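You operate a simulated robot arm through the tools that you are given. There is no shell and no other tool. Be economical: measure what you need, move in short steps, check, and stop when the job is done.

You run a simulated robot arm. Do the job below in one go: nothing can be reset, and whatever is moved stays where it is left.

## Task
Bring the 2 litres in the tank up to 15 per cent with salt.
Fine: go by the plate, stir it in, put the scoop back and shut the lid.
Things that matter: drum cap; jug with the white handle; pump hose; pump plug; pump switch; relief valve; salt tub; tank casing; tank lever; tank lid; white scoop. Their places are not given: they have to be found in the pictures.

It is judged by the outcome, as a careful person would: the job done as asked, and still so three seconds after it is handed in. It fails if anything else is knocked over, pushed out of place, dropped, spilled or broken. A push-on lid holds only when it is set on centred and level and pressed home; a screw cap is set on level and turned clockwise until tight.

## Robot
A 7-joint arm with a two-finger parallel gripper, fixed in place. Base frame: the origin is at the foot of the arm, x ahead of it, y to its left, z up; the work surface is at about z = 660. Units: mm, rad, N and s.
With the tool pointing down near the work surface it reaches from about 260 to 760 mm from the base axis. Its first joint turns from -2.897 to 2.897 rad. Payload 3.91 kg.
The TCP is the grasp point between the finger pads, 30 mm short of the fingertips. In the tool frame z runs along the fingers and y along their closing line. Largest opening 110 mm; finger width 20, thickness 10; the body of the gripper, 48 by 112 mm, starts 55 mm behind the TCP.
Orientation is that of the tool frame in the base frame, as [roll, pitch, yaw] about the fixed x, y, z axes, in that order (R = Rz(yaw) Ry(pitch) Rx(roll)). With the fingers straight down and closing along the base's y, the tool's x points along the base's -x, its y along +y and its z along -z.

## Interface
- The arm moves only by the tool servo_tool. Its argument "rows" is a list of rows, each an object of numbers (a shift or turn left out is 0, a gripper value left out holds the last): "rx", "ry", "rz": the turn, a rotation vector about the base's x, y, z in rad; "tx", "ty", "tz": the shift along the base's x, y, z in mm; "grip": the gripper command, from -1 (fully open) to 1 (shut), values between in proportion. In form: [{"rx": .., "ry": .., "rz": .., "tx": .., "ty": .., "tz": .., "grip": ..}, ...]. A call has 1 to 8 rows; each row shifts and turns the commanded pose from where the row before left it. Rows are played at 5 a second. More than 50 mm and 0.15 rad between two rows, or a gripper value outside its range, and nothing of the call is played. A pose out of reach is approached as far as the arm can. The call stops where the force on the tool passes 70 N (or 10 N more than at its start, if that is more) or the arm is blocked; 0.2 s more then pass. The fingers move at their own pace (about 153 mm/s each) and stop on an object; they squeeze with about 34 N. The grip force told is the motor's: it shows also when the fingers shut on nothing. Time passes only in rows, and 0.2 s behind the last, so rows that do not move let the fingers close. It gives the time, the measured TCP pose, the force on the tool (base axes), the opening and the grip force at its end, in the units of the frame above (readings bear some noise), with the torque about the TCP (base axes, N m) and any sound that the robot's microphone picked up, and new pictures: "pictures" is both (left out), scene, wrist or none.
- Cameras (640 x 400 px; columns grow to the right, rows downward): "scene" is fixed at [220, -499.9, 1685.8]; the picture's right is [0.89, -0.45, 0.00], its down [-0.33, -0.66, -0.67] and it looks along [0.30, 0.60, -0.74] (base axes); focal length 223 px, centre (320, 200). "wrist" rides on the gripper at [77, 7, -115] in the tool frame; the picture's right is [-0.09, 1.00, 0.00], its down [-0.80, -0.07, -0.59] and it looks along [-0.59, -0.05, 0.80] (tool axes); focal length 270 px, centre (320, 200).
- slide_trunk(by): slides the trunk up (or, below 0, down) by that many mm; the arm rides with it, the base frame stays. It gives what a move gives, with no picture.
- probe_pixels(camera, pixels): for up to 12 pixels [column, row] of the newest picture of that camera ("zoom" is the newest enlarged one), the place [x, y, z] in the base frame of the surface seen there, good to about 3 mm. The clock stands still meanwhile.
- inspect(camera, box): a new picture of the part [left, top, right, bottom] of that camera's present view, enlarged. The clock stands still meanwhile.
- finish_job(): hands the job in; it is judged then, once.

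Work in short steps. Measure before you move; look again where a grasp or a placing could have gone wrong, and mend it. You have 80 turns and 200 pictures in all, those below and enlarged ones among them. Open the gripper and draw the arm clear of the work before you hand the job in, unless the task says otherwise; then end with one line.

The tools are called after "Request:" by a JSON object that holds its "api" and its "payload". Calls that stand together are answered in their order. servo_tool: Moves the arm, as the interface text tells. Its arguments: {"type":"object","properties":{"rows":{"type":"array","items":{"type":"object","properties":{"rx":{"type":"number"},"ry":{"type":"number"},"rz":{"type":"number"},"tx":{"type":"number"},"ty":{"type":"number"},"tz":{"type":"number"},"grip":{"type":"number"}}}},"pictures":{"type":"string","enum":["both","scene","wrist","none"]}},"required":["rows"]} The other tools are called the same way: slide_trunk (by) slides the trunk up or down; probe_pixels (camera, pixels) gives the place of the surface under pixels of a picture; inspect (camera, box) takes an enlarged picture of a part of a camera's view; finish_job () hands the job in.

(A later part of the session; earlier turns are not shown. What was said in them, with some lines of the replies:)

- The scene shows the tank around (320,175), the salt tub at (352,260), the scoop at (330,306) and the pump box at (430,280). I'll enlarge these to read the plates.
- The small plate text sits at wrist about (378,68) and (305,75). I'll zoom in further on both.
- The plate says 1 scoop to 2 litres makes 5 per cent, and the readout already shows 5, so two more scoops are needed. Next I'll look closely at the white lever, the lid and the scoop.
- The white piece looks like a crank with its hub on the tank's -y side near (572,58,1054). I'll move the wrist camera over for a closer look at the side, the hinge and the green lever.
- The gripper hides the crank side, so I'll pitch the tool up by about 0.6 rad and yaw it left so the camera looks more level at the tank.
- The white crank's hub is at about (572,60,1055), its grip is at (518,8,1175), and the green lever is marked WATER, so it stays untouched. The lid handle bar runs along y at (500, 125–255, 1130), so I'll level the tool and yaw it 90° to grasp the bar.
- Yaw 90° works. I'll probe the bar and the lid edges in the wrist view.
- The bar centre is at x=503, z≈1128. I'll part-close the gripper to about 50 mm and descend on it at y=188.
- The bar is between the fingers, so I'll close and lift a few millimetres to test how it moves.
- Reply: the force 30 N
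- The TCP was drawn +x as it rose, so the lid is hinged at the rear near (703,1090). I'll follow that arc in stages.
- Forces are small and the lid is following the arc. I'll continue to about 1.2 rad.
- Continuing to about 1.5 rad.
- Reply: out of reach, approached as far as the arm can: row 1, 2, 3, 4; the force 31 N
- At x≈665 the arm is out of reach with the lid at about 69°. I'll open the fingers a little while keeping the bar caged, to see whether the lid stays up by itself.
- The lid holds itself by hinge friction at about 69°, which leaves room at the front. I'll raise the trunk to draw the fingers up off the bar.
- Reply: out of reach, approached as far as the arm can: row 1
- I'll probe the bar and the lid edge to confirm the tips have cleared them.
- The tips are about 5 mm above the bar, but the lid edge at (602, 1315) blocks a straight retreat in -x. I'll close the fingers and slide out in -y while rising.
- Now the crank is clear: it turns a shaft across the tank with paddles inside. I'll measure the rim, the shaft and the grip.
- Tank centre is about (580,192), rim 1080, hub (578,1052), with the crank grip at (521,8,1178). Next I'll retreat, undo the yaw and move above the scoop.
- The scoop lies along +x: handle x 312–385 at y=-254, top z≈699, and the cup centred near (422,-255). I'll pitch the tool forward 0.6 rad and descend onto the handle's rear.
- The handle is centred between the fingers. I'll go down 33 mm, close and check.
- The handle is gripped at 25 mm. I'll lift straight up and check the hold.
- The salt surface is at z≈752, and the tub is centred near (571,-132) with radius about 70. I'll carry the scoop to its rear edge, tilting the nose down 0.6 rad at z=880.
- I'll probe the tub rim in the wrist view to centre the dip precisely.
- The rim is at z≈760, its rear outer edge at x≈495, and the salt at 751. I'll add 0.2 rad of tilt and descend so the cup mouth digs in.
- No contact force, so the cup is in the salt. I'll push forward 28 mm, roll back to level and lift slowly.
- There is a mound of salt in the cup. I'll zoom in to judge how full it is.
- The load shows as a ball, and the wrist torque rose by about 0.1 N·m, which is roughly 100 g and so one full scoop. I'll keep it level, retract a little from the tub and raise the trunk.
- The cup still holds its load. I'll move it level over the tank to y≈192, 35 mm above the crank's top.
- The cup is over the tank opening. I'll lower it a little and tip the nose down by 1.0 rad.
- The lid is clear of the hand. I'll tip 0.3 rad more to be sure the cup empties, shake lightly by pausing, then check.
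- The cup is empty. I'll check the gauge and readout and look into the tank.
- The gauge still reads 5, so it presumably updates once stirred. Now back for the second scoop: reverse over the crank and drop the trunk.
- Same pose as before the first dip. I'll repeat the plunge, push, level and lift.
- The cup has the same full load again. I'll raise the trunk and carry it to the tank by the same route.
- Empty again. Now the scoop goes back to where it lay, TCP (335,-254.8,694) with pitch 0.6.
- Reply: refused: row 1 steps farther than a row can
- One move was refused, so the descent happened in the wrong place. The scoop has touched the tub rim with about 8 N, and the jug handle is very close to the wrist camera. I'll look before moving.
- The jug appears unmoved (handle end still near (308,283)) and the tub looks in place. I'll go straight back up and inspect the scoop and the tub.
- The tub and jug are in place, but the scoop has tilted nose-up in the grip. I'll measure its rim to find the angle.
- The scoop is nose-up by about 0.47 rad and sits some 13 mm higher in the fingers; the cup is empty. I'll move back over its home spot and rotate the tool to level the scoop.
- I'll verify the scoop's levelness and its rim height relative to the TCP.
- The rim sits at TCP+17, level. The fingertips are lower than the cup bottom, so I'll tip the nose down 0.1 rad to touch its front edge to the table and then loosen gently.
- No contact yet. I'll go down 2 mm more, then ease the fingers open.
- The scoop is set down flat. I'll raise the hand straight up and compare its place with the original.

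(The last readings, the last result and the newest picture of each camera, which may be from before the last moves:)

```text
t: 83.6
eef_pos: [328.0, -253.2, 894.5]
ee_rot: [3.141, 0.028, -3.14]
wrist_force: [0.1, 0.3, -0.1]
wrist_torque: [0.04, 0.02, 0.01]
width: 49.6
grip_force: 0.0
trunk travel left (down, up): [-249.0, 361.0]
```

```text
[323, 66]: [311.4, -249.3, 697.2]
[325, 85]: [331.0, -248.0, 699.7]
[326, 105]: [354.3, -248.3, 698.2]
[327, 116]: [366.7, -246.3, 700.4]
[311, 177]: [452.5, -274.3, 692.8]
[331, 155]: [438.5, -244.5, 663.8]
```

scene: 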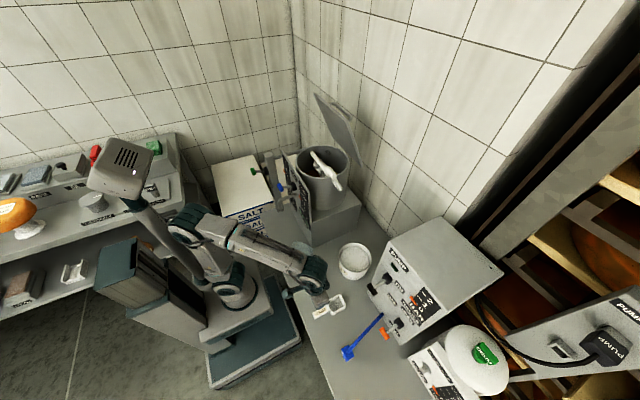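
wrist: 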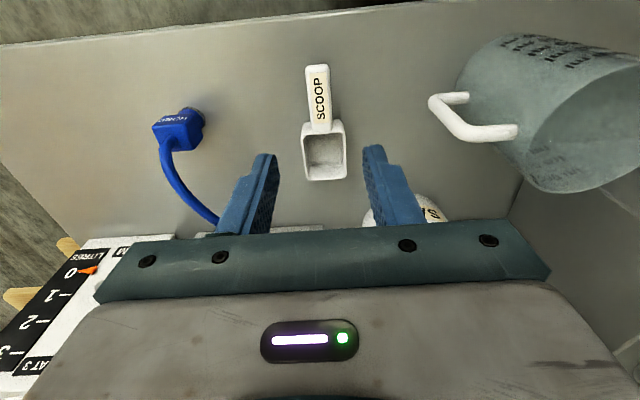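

The scoop is back within about 3 mm of its spot, and the jug and tub are as they were. Now for the crank: I'll raise the trunk, yaw 90° and tilt 0.4 rad so the hand comes in from the -y side.

Request:
{"api": "slide_trunk", "payload": {"by": 250}}

Request:
{"api": "servo_tool", "payload": {"rows": [{"rz": 0.148, "tz": 30, "tx": 10, "ty": 20}, {"rz": 0.148, "tz": 30, "tx": 10, "ty": 20}, {"rz": 0.148, "tz": 30, "tx": 10, "ty": 20}, {"rz": 0.148, "tz": 30, "tx": 10, "ty": 20}, {"rz": 0.148, "tx": 20, "ty": 20}, {"rz": 0.148, "tx": 20, "ty": 20}, {"rz": 0.148, "tx": 20, "ty": 20}, {"rz": 0.148, "tx": 20, "ty": 20}], "pictures": "none"}}

Request:
{"api": "servo_tool", "payload": {"rows": [{"rz": 0.148, "tx": 20, "ty": 20}, {"rz": 0.148, "tx": 20, "ty": 20}, {"rz": 0.09, "tx": 20}, {"rx": 0.13, "ty": 20}, {"rx": 0.13, "ty": 10}, {"rx": 0.14}, {}], "pictures": "both"}}

```text
t: 86.1
eef_pos: [329.5, -253.7, 1142.3]
ee_rot: [-3.14, 0.029, -3.14]
wrist_force: [-0.1, 0.2, 0.3]
wrist_torque: [0.02, 0.02, 0.0]
width: 49.4
grip_force: 0.1
trunk travel left (down, up): [-499.0, 111.0]
```

```text
t: 87.9
eef_pos: [451.6, -92.8, 1263.7]
ee_rot: [-3.141, 0.029, -1.955]
wrist_force: [0.5, 0.2, 0.4]
wrist_torque: [-0.02, -0.04, 0.0]
width: 49.2
grip_force: 0.2
trunk travel left (down, up): [-499.0, 111.0]
```

```text
t: 89.5
eef_pos: [509.1, -21.9, 1264.3]
ee_rot: [-3.141, 0.431, -1.568]
wrist_force: [0.5, 0.4, 0.4]
wrist_torque: [-0.01, -0.01, 0.02]
width: 49.5
grip_force: 0.0
trunk travel left (down, up): [-499.0, 111.0]
```

scene: 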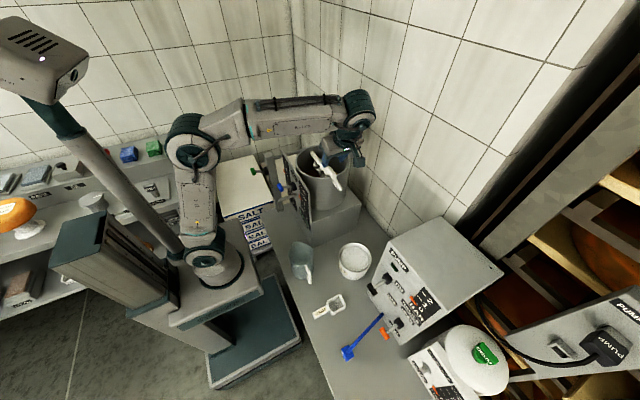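
wrist: 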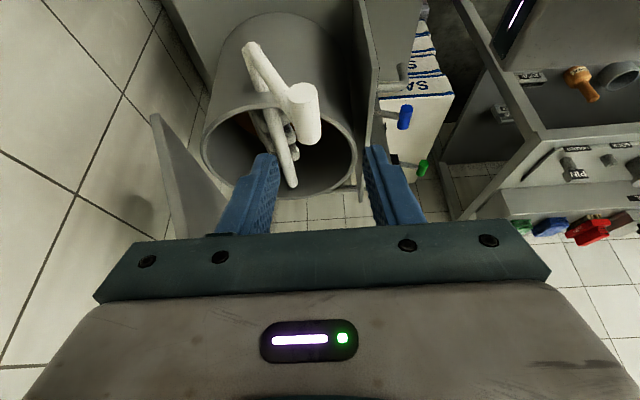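

The grip shows at (305,115) in the wrist view. I'll probe it for an exact grasp.

Request:
{"api": "probe_pixels", "payload": {"camera": "wrist", "pixels": [[303, 90], [305, 110], [307, 125], [309, 140], [270, 72], [252, 45], [252, 60], [290, 88]]}}

```text
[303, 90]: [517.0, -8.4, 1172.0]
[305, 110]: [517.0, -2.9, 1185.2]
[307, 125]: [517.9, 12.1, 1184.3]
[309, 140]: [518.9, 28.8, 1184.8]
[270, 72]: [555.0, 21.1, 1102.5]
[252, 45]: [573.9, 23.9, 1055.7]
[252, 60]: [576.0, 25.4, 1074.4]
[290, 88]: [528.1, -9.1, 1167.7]
```

The grip axis is at (518.5, -9..30, 1173). I'll line up along the tool axis, descend on it and close.

Request:
{"api": "servo_tool", "payload": {"rows": [{"tx": 9.5, "ty": -19}, {"ty": 15, "tz": -33}, {"ty": 15, "tz": -33}, {"ty": 8, "tz": -18}, {}, {"grip": 1}, {}, {}], "pictures": "both"}}

```text
t: 91.3
eef_pos: [520.3, -3.6, 1179.8]
ee_rot: [-3.141, 0.429, -1.57]
wrist_force: [7.4, 0.2, 1.7]
wrist_torque: [-0.04, -0.22, -0.03]
width: 21.3
grip_force: 45.1
trunk travel left (down, up): [-499.0, 111.0]
```

scene: 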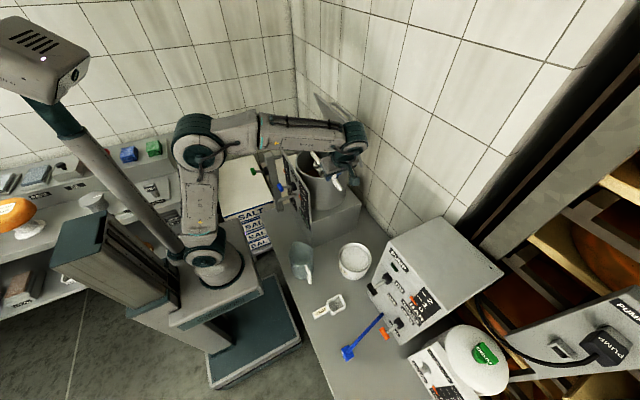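
wrist: 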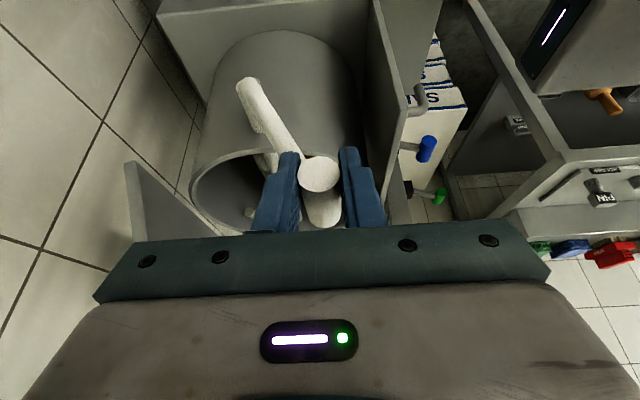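

The crank grip is held at 21 mm. I'll begin turning it over the top about the hub at (577,1052), watching the forces.

Request:
{"api": "servo_tool", "payload": {"rows": [{"tx": 18, "tz": 6.2}, {"tx": 17, "tz": 4.4}, {"tx": 17.5, "tz": 1.9}, {"tx": 17.6, "tz": -0.4}, {}], "pictures": "wrist"}}

```text
t: 92.5
eef_pos: [588.9, -4.5, 1190.9]
ee_rot: [-3.141, 0.428, -1.568]
wrist_force: [0.9, 1.2, 2.6]
wrist_torque: [-0.13, -0.11, 0.02]
width: 21.5
grip_force: 44.9
trunk travel left (down, up): [-499.0, 111.0]
```

wrist: 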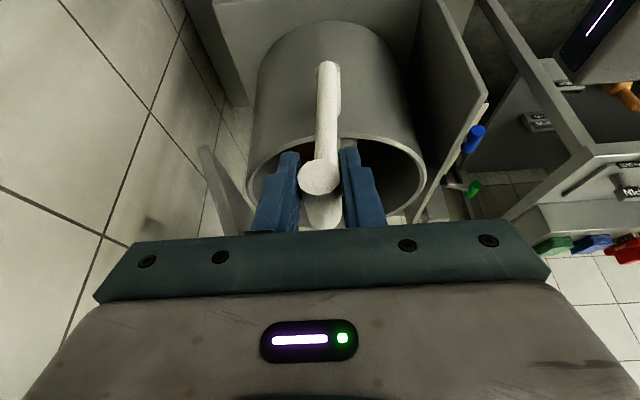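

Forces are small, so the circle estimate is good. Continuing from 5° to 65°.

Request:
{"api": "servo_tool", "payload": {"rows": [{"tx": 34.4, "tz": -7.5}, {"tx": 31.2, "tz": -16.3}, {"tx": 25.9, "tz": -23.7}, {"tx": 18.9, "tz": -29.7}, {}], "pictures": "scene"}}

```text
t: 93.2
eef_pos: [640.1, -3.5, 1175.6]
ee_rot: [3.123, 0.43, -1.559]
wrist_force: [-76.6, -3.0, 21.6]
wrist_torque: [-0.16, 0.36, 0.18]
width: 21.4
grip_force: 44.5
trunk travel left (down, up): [-499.0, 111.0]
stopped in row 3: the force on the tool passed its limit at 76 N (the readings are from after the stop); the commanded pose is now the measured one
```

scene: 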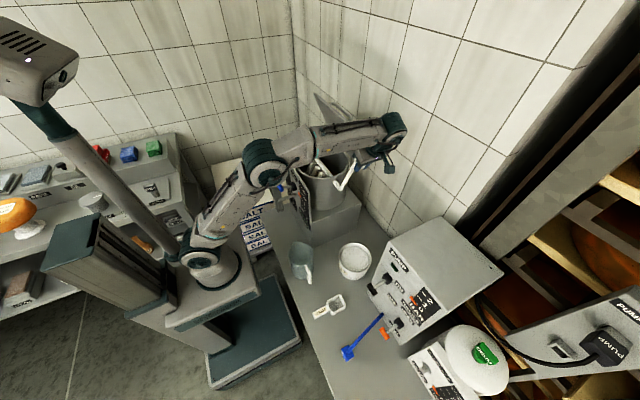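

The crank stopped hard at about +26°, the mirror of its start at -25°, so it is a rocking lever with end stops. I'll back off and check the readout.

Request:
{"api": "servo_tool", "payload": {"rows": [{"tx": -10, "tz": 3}, {}], "pictures": "scene"}}

Request:
{"api": "inspect", "payload": {"camera": "scene", "box": [280, 150, 344, 220]}}

```text
t: 93.8
eef_pos: [639.5, -3.9, 1173.8]
ee_rot: [3.135, 0.431, -1.561]
wrist_force: [-27.2, -3.8, 34.2]
wrist_torque: [0.2, 0.08, -0.15]
width: 21.6
grip_force: 44.7
trunk travel left (down, up): [-499.0, 111.0]
```

scene: 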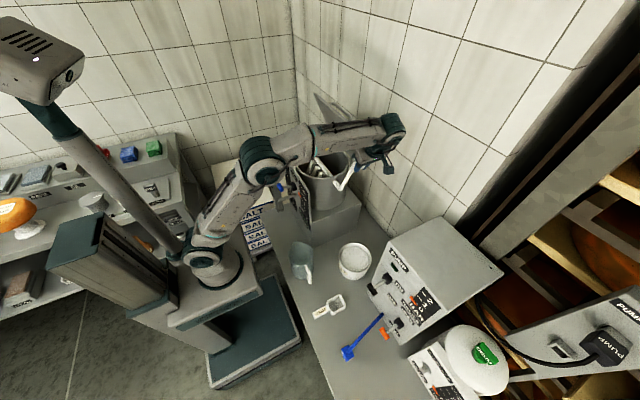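

```text
5.71 times, centred on (312, 185) of scene
```

zoom: 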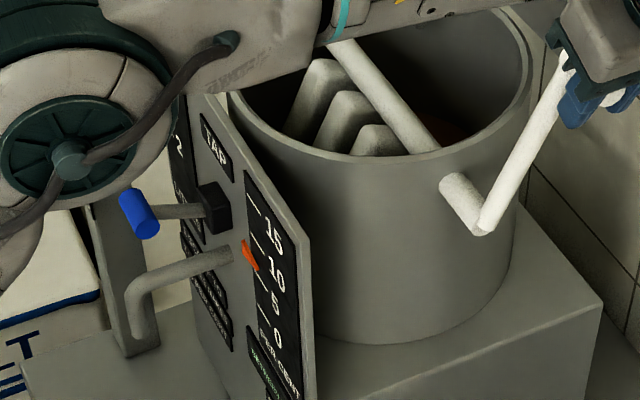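

The needle has risen from about 5 toward 10, so rocking mixes the salt in. I'll rock it back and forth within about ±22°.

Request:
{"api": "servo_tool", "payload": {"rows": [{"tx": -7, "tz": 6}, {"tx": -34.4, "tz": 7.6}, {"tx": -35.1, "tz": -1.5}, {"tx": -27.1, "tz": -7.8}, {}, {"tx": 27.1, "tz": 7.8}, {"tx": 35.1, "tz": 1.5}, {"tx": 34.4, "tz": -7.6}], "pictures": "scene"}}

Request:
{"api": "inspect", "payload": {"camera": "scene", "box": [280, 150, 344, 220]}}

```text
t: 95.6
eef_pos: [636.1, -3.7, 1172.7]
ee_rot: [3.123, 0.43, -1.567]
wrist_force: [-5.2, 1.3, -16.1]
wrist_torque: [0.98, -0.16, -0.17]
width: 21.4
grip_force: 45.3
trunk travel left (down, up): [-499.0, 111.0]
```

scene: 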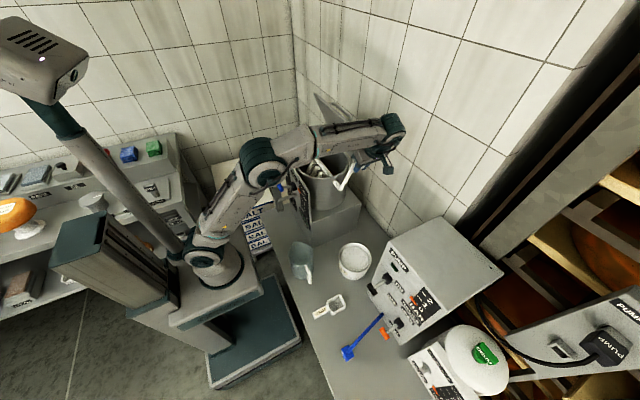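

```text
5.71 times, centred on (312, 185) of scene
```

zoom: 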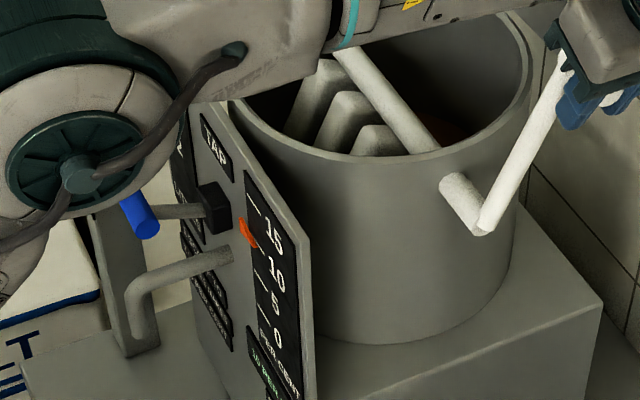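

The needle is higher still. I'll re-synchronise with the measured pose and do further strokes.

Request:
{"api": "servo_tool", "payload": {"rows": [{"tx": -22, "tz": 14}, {"tx": -37.1, "tz": 5.2}, {"tx": -34.9, "tz": -4.6}, {"tx": -21, "tz": -8}, {"tx": 21, "tz": 8}, {"tx": 34.9, "tz": 4.6}, {"tx": 37.1, "tz": -5.2}, {"tx": 18, "tz": -9}], "pictures": "none"}}

Request:
{"api": "inspect", "payload": {"camera": "scene", "box": [296, 170, 336, 220]}}

```text
t: 97.4
eef_pos: [633.7, -3.8, 1180.3]
ee_rot: [3.132, 0.431, -1.565]
wrist_force: [3.4, -1.7, 6.0]
wrist_torque: [0.49, 0.1, -0.14]
width: 21.5
grip_force: 45.0
trunk travel left (down, up): [-499.0, 111.0]
```

```text
8.00 times, centred on (316, 195) of scene
```

zoom: 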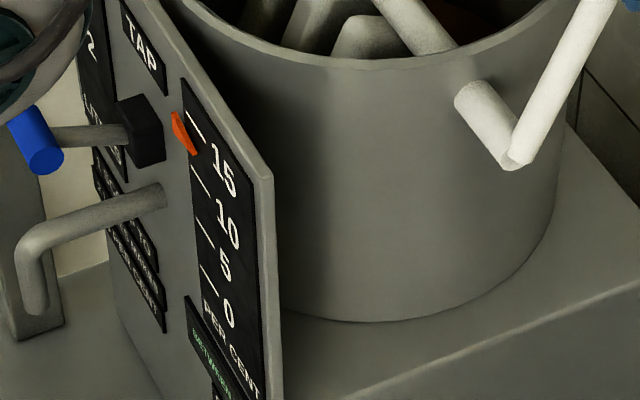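

The needle is nearly at 15 and the readout shows "BETWEEN". A few more strokes.

Request:
{"api": "servo_tool", "payload": {"rows": [{"tx": -18, "tz": 9}, {"tx": -37.1, "tz": 5.2}, {"tx": -34.9, "tz": -4.6}, {"tx": -21, "tz": -8}, {"tx": 21, "tz": 8}, {"tx": 34.9, "tz": 4.6}, {"tx": 37.1, "tz": -5.2}, {"tx": 18, "tz": -9}], "pictures": "none"}}

Request:
{"api": "inspect", "payload": {"camera": "scene", "box": [300, 180, 330, 225]}}

```text
t: 99.2
eef_pos: [635.0, -4.0, 1179.1]
ee_rot: [3.129, 0.431, -1.565]
wrist_force: [0.2, 0.1, 3.5]
wrist_torque: [0.55, 0.13, -0.17]
width: 21.4
grip_force: 44.6
trunk travel left (down, up): [-499.0, 111.0]
```

```text
8.89 times, centred on (315, 202) of scene
```

zoom: 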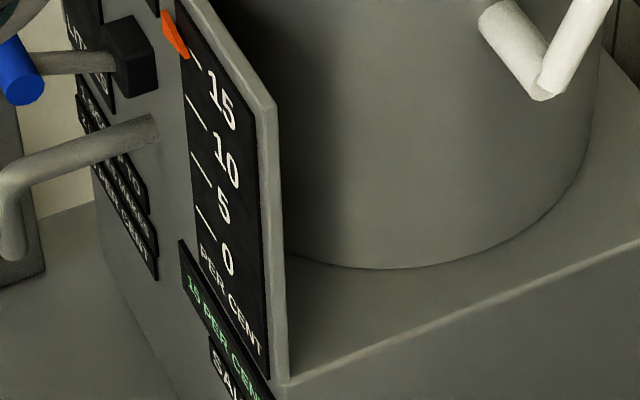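

The readout says 15 PER CENT. I'll rock once more, finishing at the lever's original -25° position, and confirm it stays steady.

Request:
{"api": "servo_tool", "payload": {"rows": [{"tx": -18, "tz": 9}, {"tx": -37.1, "tz": 5.2}, {"tx": -34.9, "tz": -4.6}, {"tx": -18, "tz": -7}, {}, {}], "pictures": "none"}}

Request:
{"api": "inspect", "payload": {"camera": "scene", "box": [300, 180, 330, 225]}}

```text
t: 100.6
eef_pos: [525.3, -4.3, 1182.9]
ee_rot: [3.129, 0.43, -1.567]
wrist_force: [-0.1, 0.8, 2.9]
wrist_torque: [0.05, 0.0, -0.24]
width: 21.2
grip_force: 45.4
trunk travel left (down, up): [-499.0, 111.0]
```

```text
8.89 times, centred on (315, 202) of scene
```

zoom: 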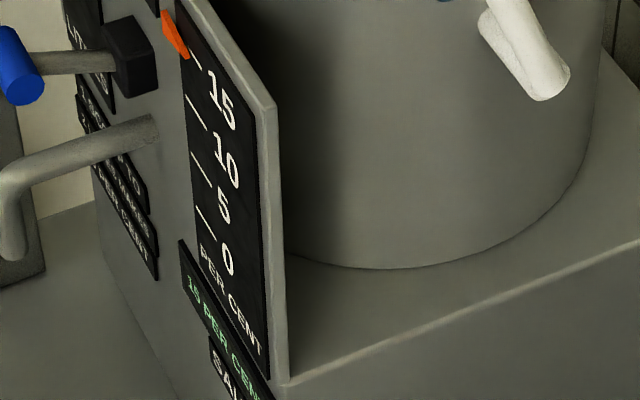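

15 PER CENT holds steady. I'll release the lever, back out along the tool axis, level the tool and raise the trunk for the lid.

Request:
{"api": "servo_tool", "payload": {"rows": [{"tx": -4, "tz": -2}, {"grip": 0.2}, {}, {"ty": -15, "tz": 33}, {"ty": -15, "tz": 33}, {"ty": -10, "tz": 20}, {"grip": 1}], "pictures": "scene"}}

Request:
{"api": "slide_trunk", "payload": {"by": 110}}

Request:
{"api": "servo_tool", "payload": {"rows": [{"rx": -0.14}, {"rx": -0.14, "tx": 20}, {"rx": -0.15, "tx": 30, "ty": 20}, {"tx": 35, "ty": 25}, {"tx": 35, "ty": 25}, {"tx": 10, "ty": 35}, {"ty": 35}, {}], "pictures": "both"}}

```text
t: 102.2
eef_pos: [521.3, -43.9, 1267.7]
ee_rot: [3.128, 0.432, -1.567]
wrist_force: [0.8, 0.4, -0.2]
wrist_torque: [-0.01, 0.04, -0.02]
width: 0.0
grip_force: 33.9
trunk travel left (down, up): [-499.0, 111.0]
```

scene: 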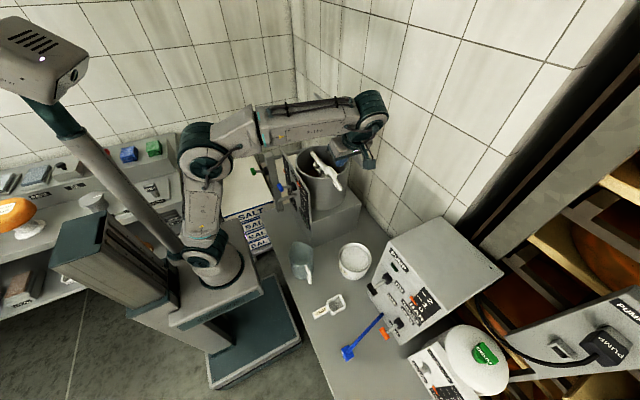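

```text
t: 103.7
eef_pos: [521.5, -44.8, 1377.0]
ee_rot: [3.128, 0.432, -1.568]
wrist_force: [0.5, 0.6, -0.4]
wrist_torque: [-0.01, 0.01, 0.02]
width: 0.0
grip_force: 33.4
trunk travel left (down, up): [-609.0, 1.0]
```

```text
t: 105.5
eef_pos: [650.6, 94.2, 1377.0]
ee_rot: [3.127, 0.0, -1.568]
wrist_force: [0.2, -1.0, 0.5]
wrist_torque: [0.01, 0.01, 0.0]
width: 0.3
grip_force: 34.0
trunk travel left (down, up): [-609.0, 1.0]
```

scene: 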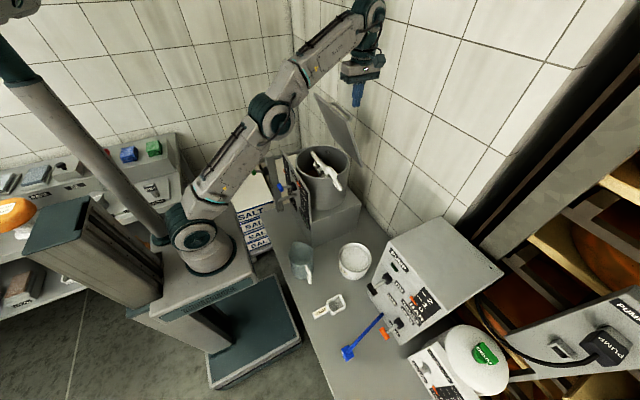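
wrist: 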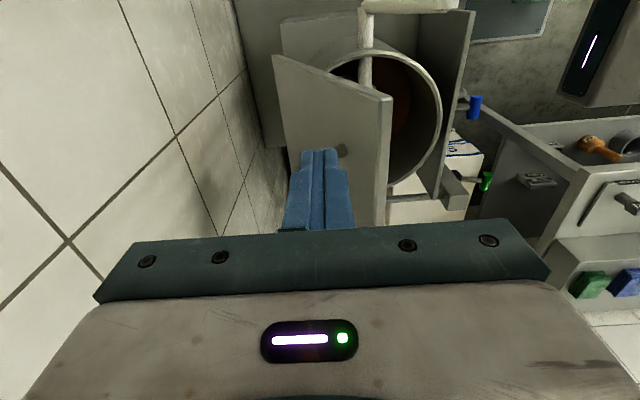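

The closed fingers are just behind the lid's upper edge. I'll lower the tips behind it and push -x and down along the lid's arc.

Request:
{"api": "servo_tool", "payload": {"rows": [{"tz": -25}, {"tz": -18}, {"tx": -18}, {"tx": -20, "tz": -9}, {"tx": -20, "tz": -9}, {}], "pictures": "both"}}

```text
t: 106.8
eef_pos: [594.5, 95.8, 1315.3]
ee_rot: [3.125, 0.0, -1.567]
wrist_force: [0.7, 0.5, -1.4]
wrist_torque: [0.0, 0.01, 0.01]
width: 0.0
grip_force: 34.1
trunk travel left (down, up): [-609.0, 1.0]
```

scene: 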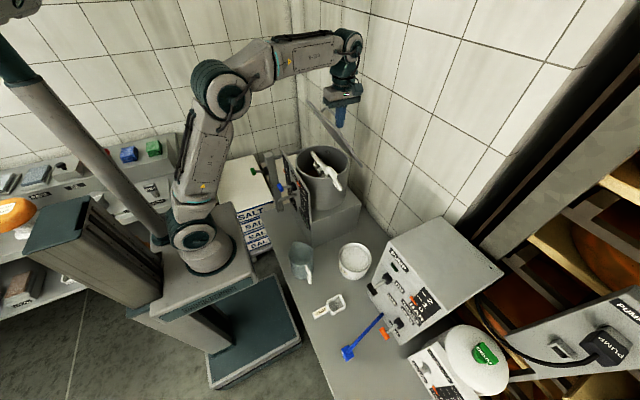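
wrist: 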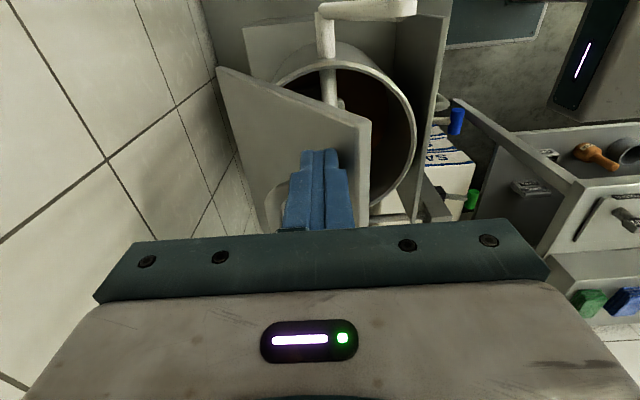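

The lid is following. Continuing down the arc to about 0.4 rad.

Request:
{"api": "servo_tool", "payload": {"rows": [{"tx": -18.6, "tz": -12}, {"tx": -19.2, "tz": -14.2}, {"tx": -15.8, "tz": -15.8}, {"tx": -14.9, "tz": -17.1}, {"tx": -12.3, "tz": -18.6}, {"tx": -11.3, "tz": -19.7}, {}], "pictures": "both"}}

```text
t: 108.5
eef_pos: [502.6, 97.6, 1219.1]
ee_rot: [3.126, 0.002, -1.568]
wrist_force: [0.0, 0.4, -0.3]
wrist_torque: [0.03, 0.03, -0.02]
width: 0.1
grip_force: 33.8
trunk travel left (down, up): [-609.0, 1.0]
```

scene: 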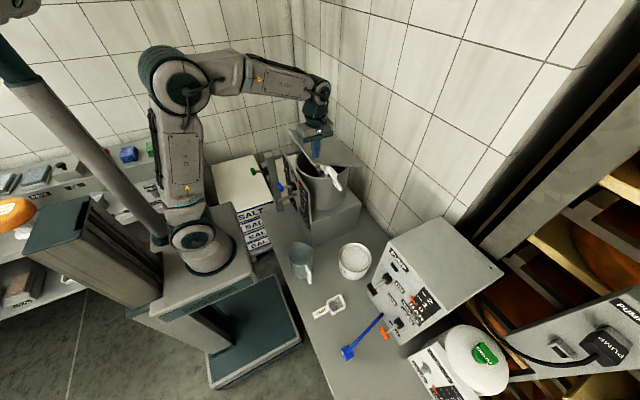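
wrist: 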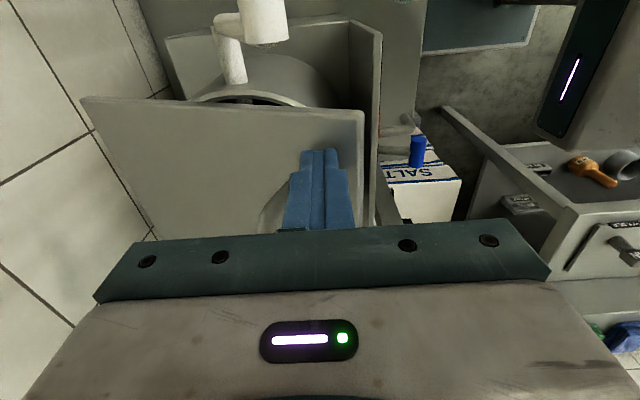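

Continuing to closed, then pressing gently down.

Request:
{"api": "servo_tool", "payload": {"rows": [{"tx": -9, "tz": -20.6}, {"tx": -6.7, "tz": -21.5}, {"tx": -4.6, "tz": -22.1}, {"tx": -1, "tz": -22.4}, {"tz": -5}, {"tz": -4}, {}], "pictures": "both"}}

```text
t: 110.0
eef_pos: [481.4, 96.5, 1123.9]
ee_rot: [3.129, 0.002, -1.568]
wrist_force: [1.4, 1.4, 12.4]
wrist_torque: [0.02, -0.1, -0.05]
width: 0.0
grip_force: 34.2
trunk travel left (down, up): [-609.0, 1.0]
```

scene: 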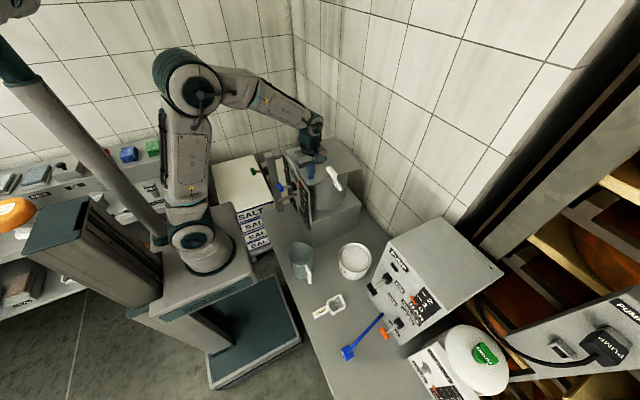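
wrist: 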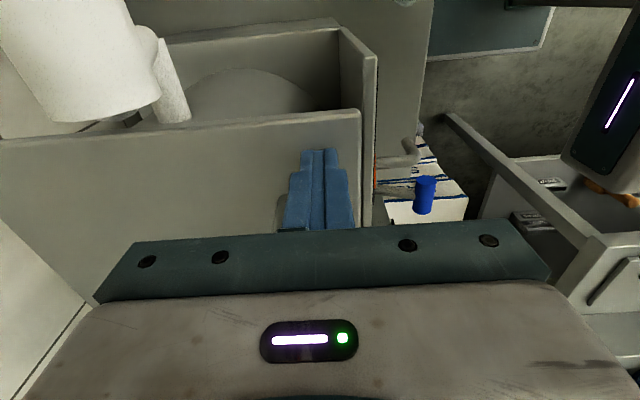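

There is 12 N at z=1124, so the lid is down. I'll press a little more, rise clear and verify.

Request:
{"api": "servo_tool", "payload": {"rows": [{"tz": -2}, {"tz": -2}, {}, {"tz": 30}, {"tz": 45}, {"tz": 45}, {"tz": 45, "tx": -20}, {"tz": 20, "tx": -40}], "pictures": "both"}}

Request:
{"api": "servo_tool", "payload": {"rows": [{"tx": -45}, {"tx": -45, "ty": -15, "grip": -0.5}, {"tx": -30, "ty": -20}, {}, {}], "pictures": "both"}}

Request:
{"api": "inspect", "payload": {"camera": "scene", "box": [240, 120, 400, 220]}}

Request:
{"api": "probe_pixels", "payload": {"camera": "scene", "pixels": [[285, 151], [361, 166], [308, 184], [310, 165], [300, 149], [328, 168]]}}

```text
t: 111.8
eef_pos: [417.4, 95.2, 1303.8]
ee_rot: [3.127, 0.003, -1.569]
wrist_force: [-0.2, -0.1, 0.3]
wrist_torque: [0.01, -0.03, 0.0]
width: 0.0
grip_force: 34.1
trunk travel left (down, up): [-609.0, 1.0]
```

scene: 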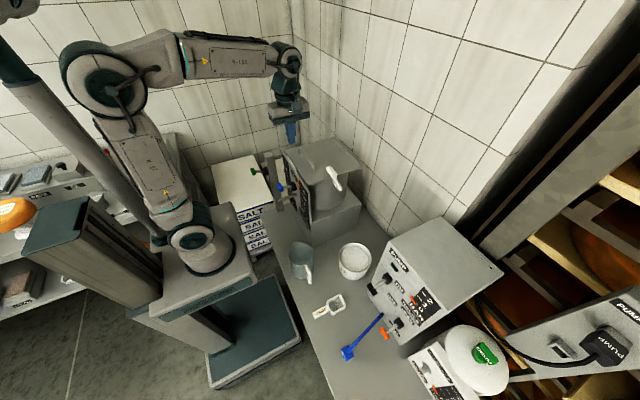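
wrist: 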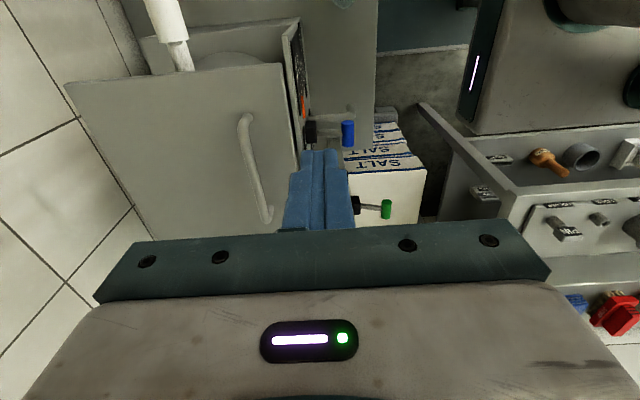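

```text
t: 113.0
eef_pos: [298.4, 60.6, 1304.8]
ee_rot: [3.127, 0.0, -1.567]
wrist_force: [-0.4, 1.0, -0.2]
wrist_torque: [0.0, 0.0, 0.01]
width: 82.6
grip_force: 0.0
trunk travel left (down, up): [-609.0, 1.0]
```

scene: 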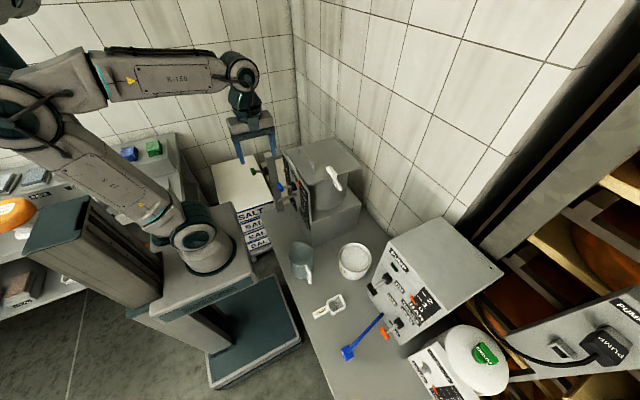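
wrist: 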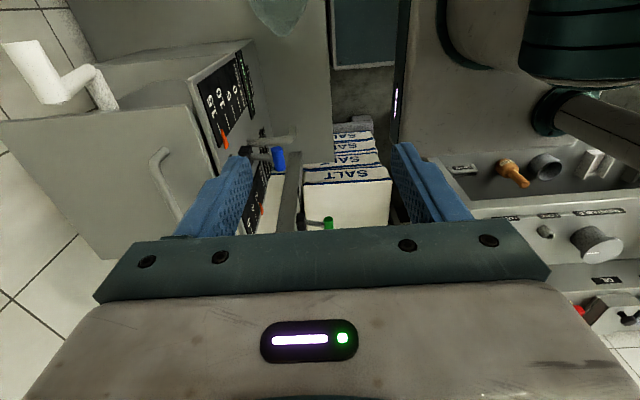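

```text
4.00 times, centred on (320, 170) of scene
```

zoom: 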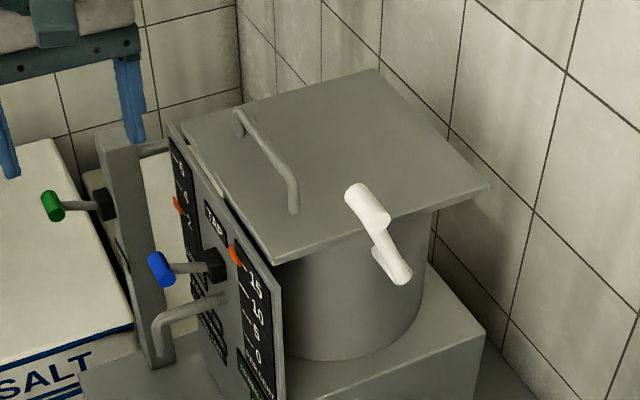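

```text
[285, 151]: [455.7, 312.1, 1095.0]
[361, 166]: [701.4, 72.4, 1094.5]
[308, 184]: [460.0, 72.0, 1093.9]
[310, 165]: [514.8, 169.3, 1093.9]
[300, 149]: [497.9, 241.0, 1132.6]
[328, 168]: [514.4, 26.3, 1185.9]
```

The lid is closed and level at z≈1094, the gauge reads 15 with the litres and taps unchanged, the scoop and tub are in place, and the arm is clear with the gripper open. I'm handing in.

Request:
{"api": "finish_job", "payload": {}}

```text
The job is handed in.
```

The tank now reads 15 per cent: I added two scoops of salt to the 5 per cent already in it and stirred them in. The scoop is back within a few millimetres of its spot and the lid is shut, but the empty scoop bumped the salt tub's rim (about 8 N) on the way back; nothing there looked moved or spilled.
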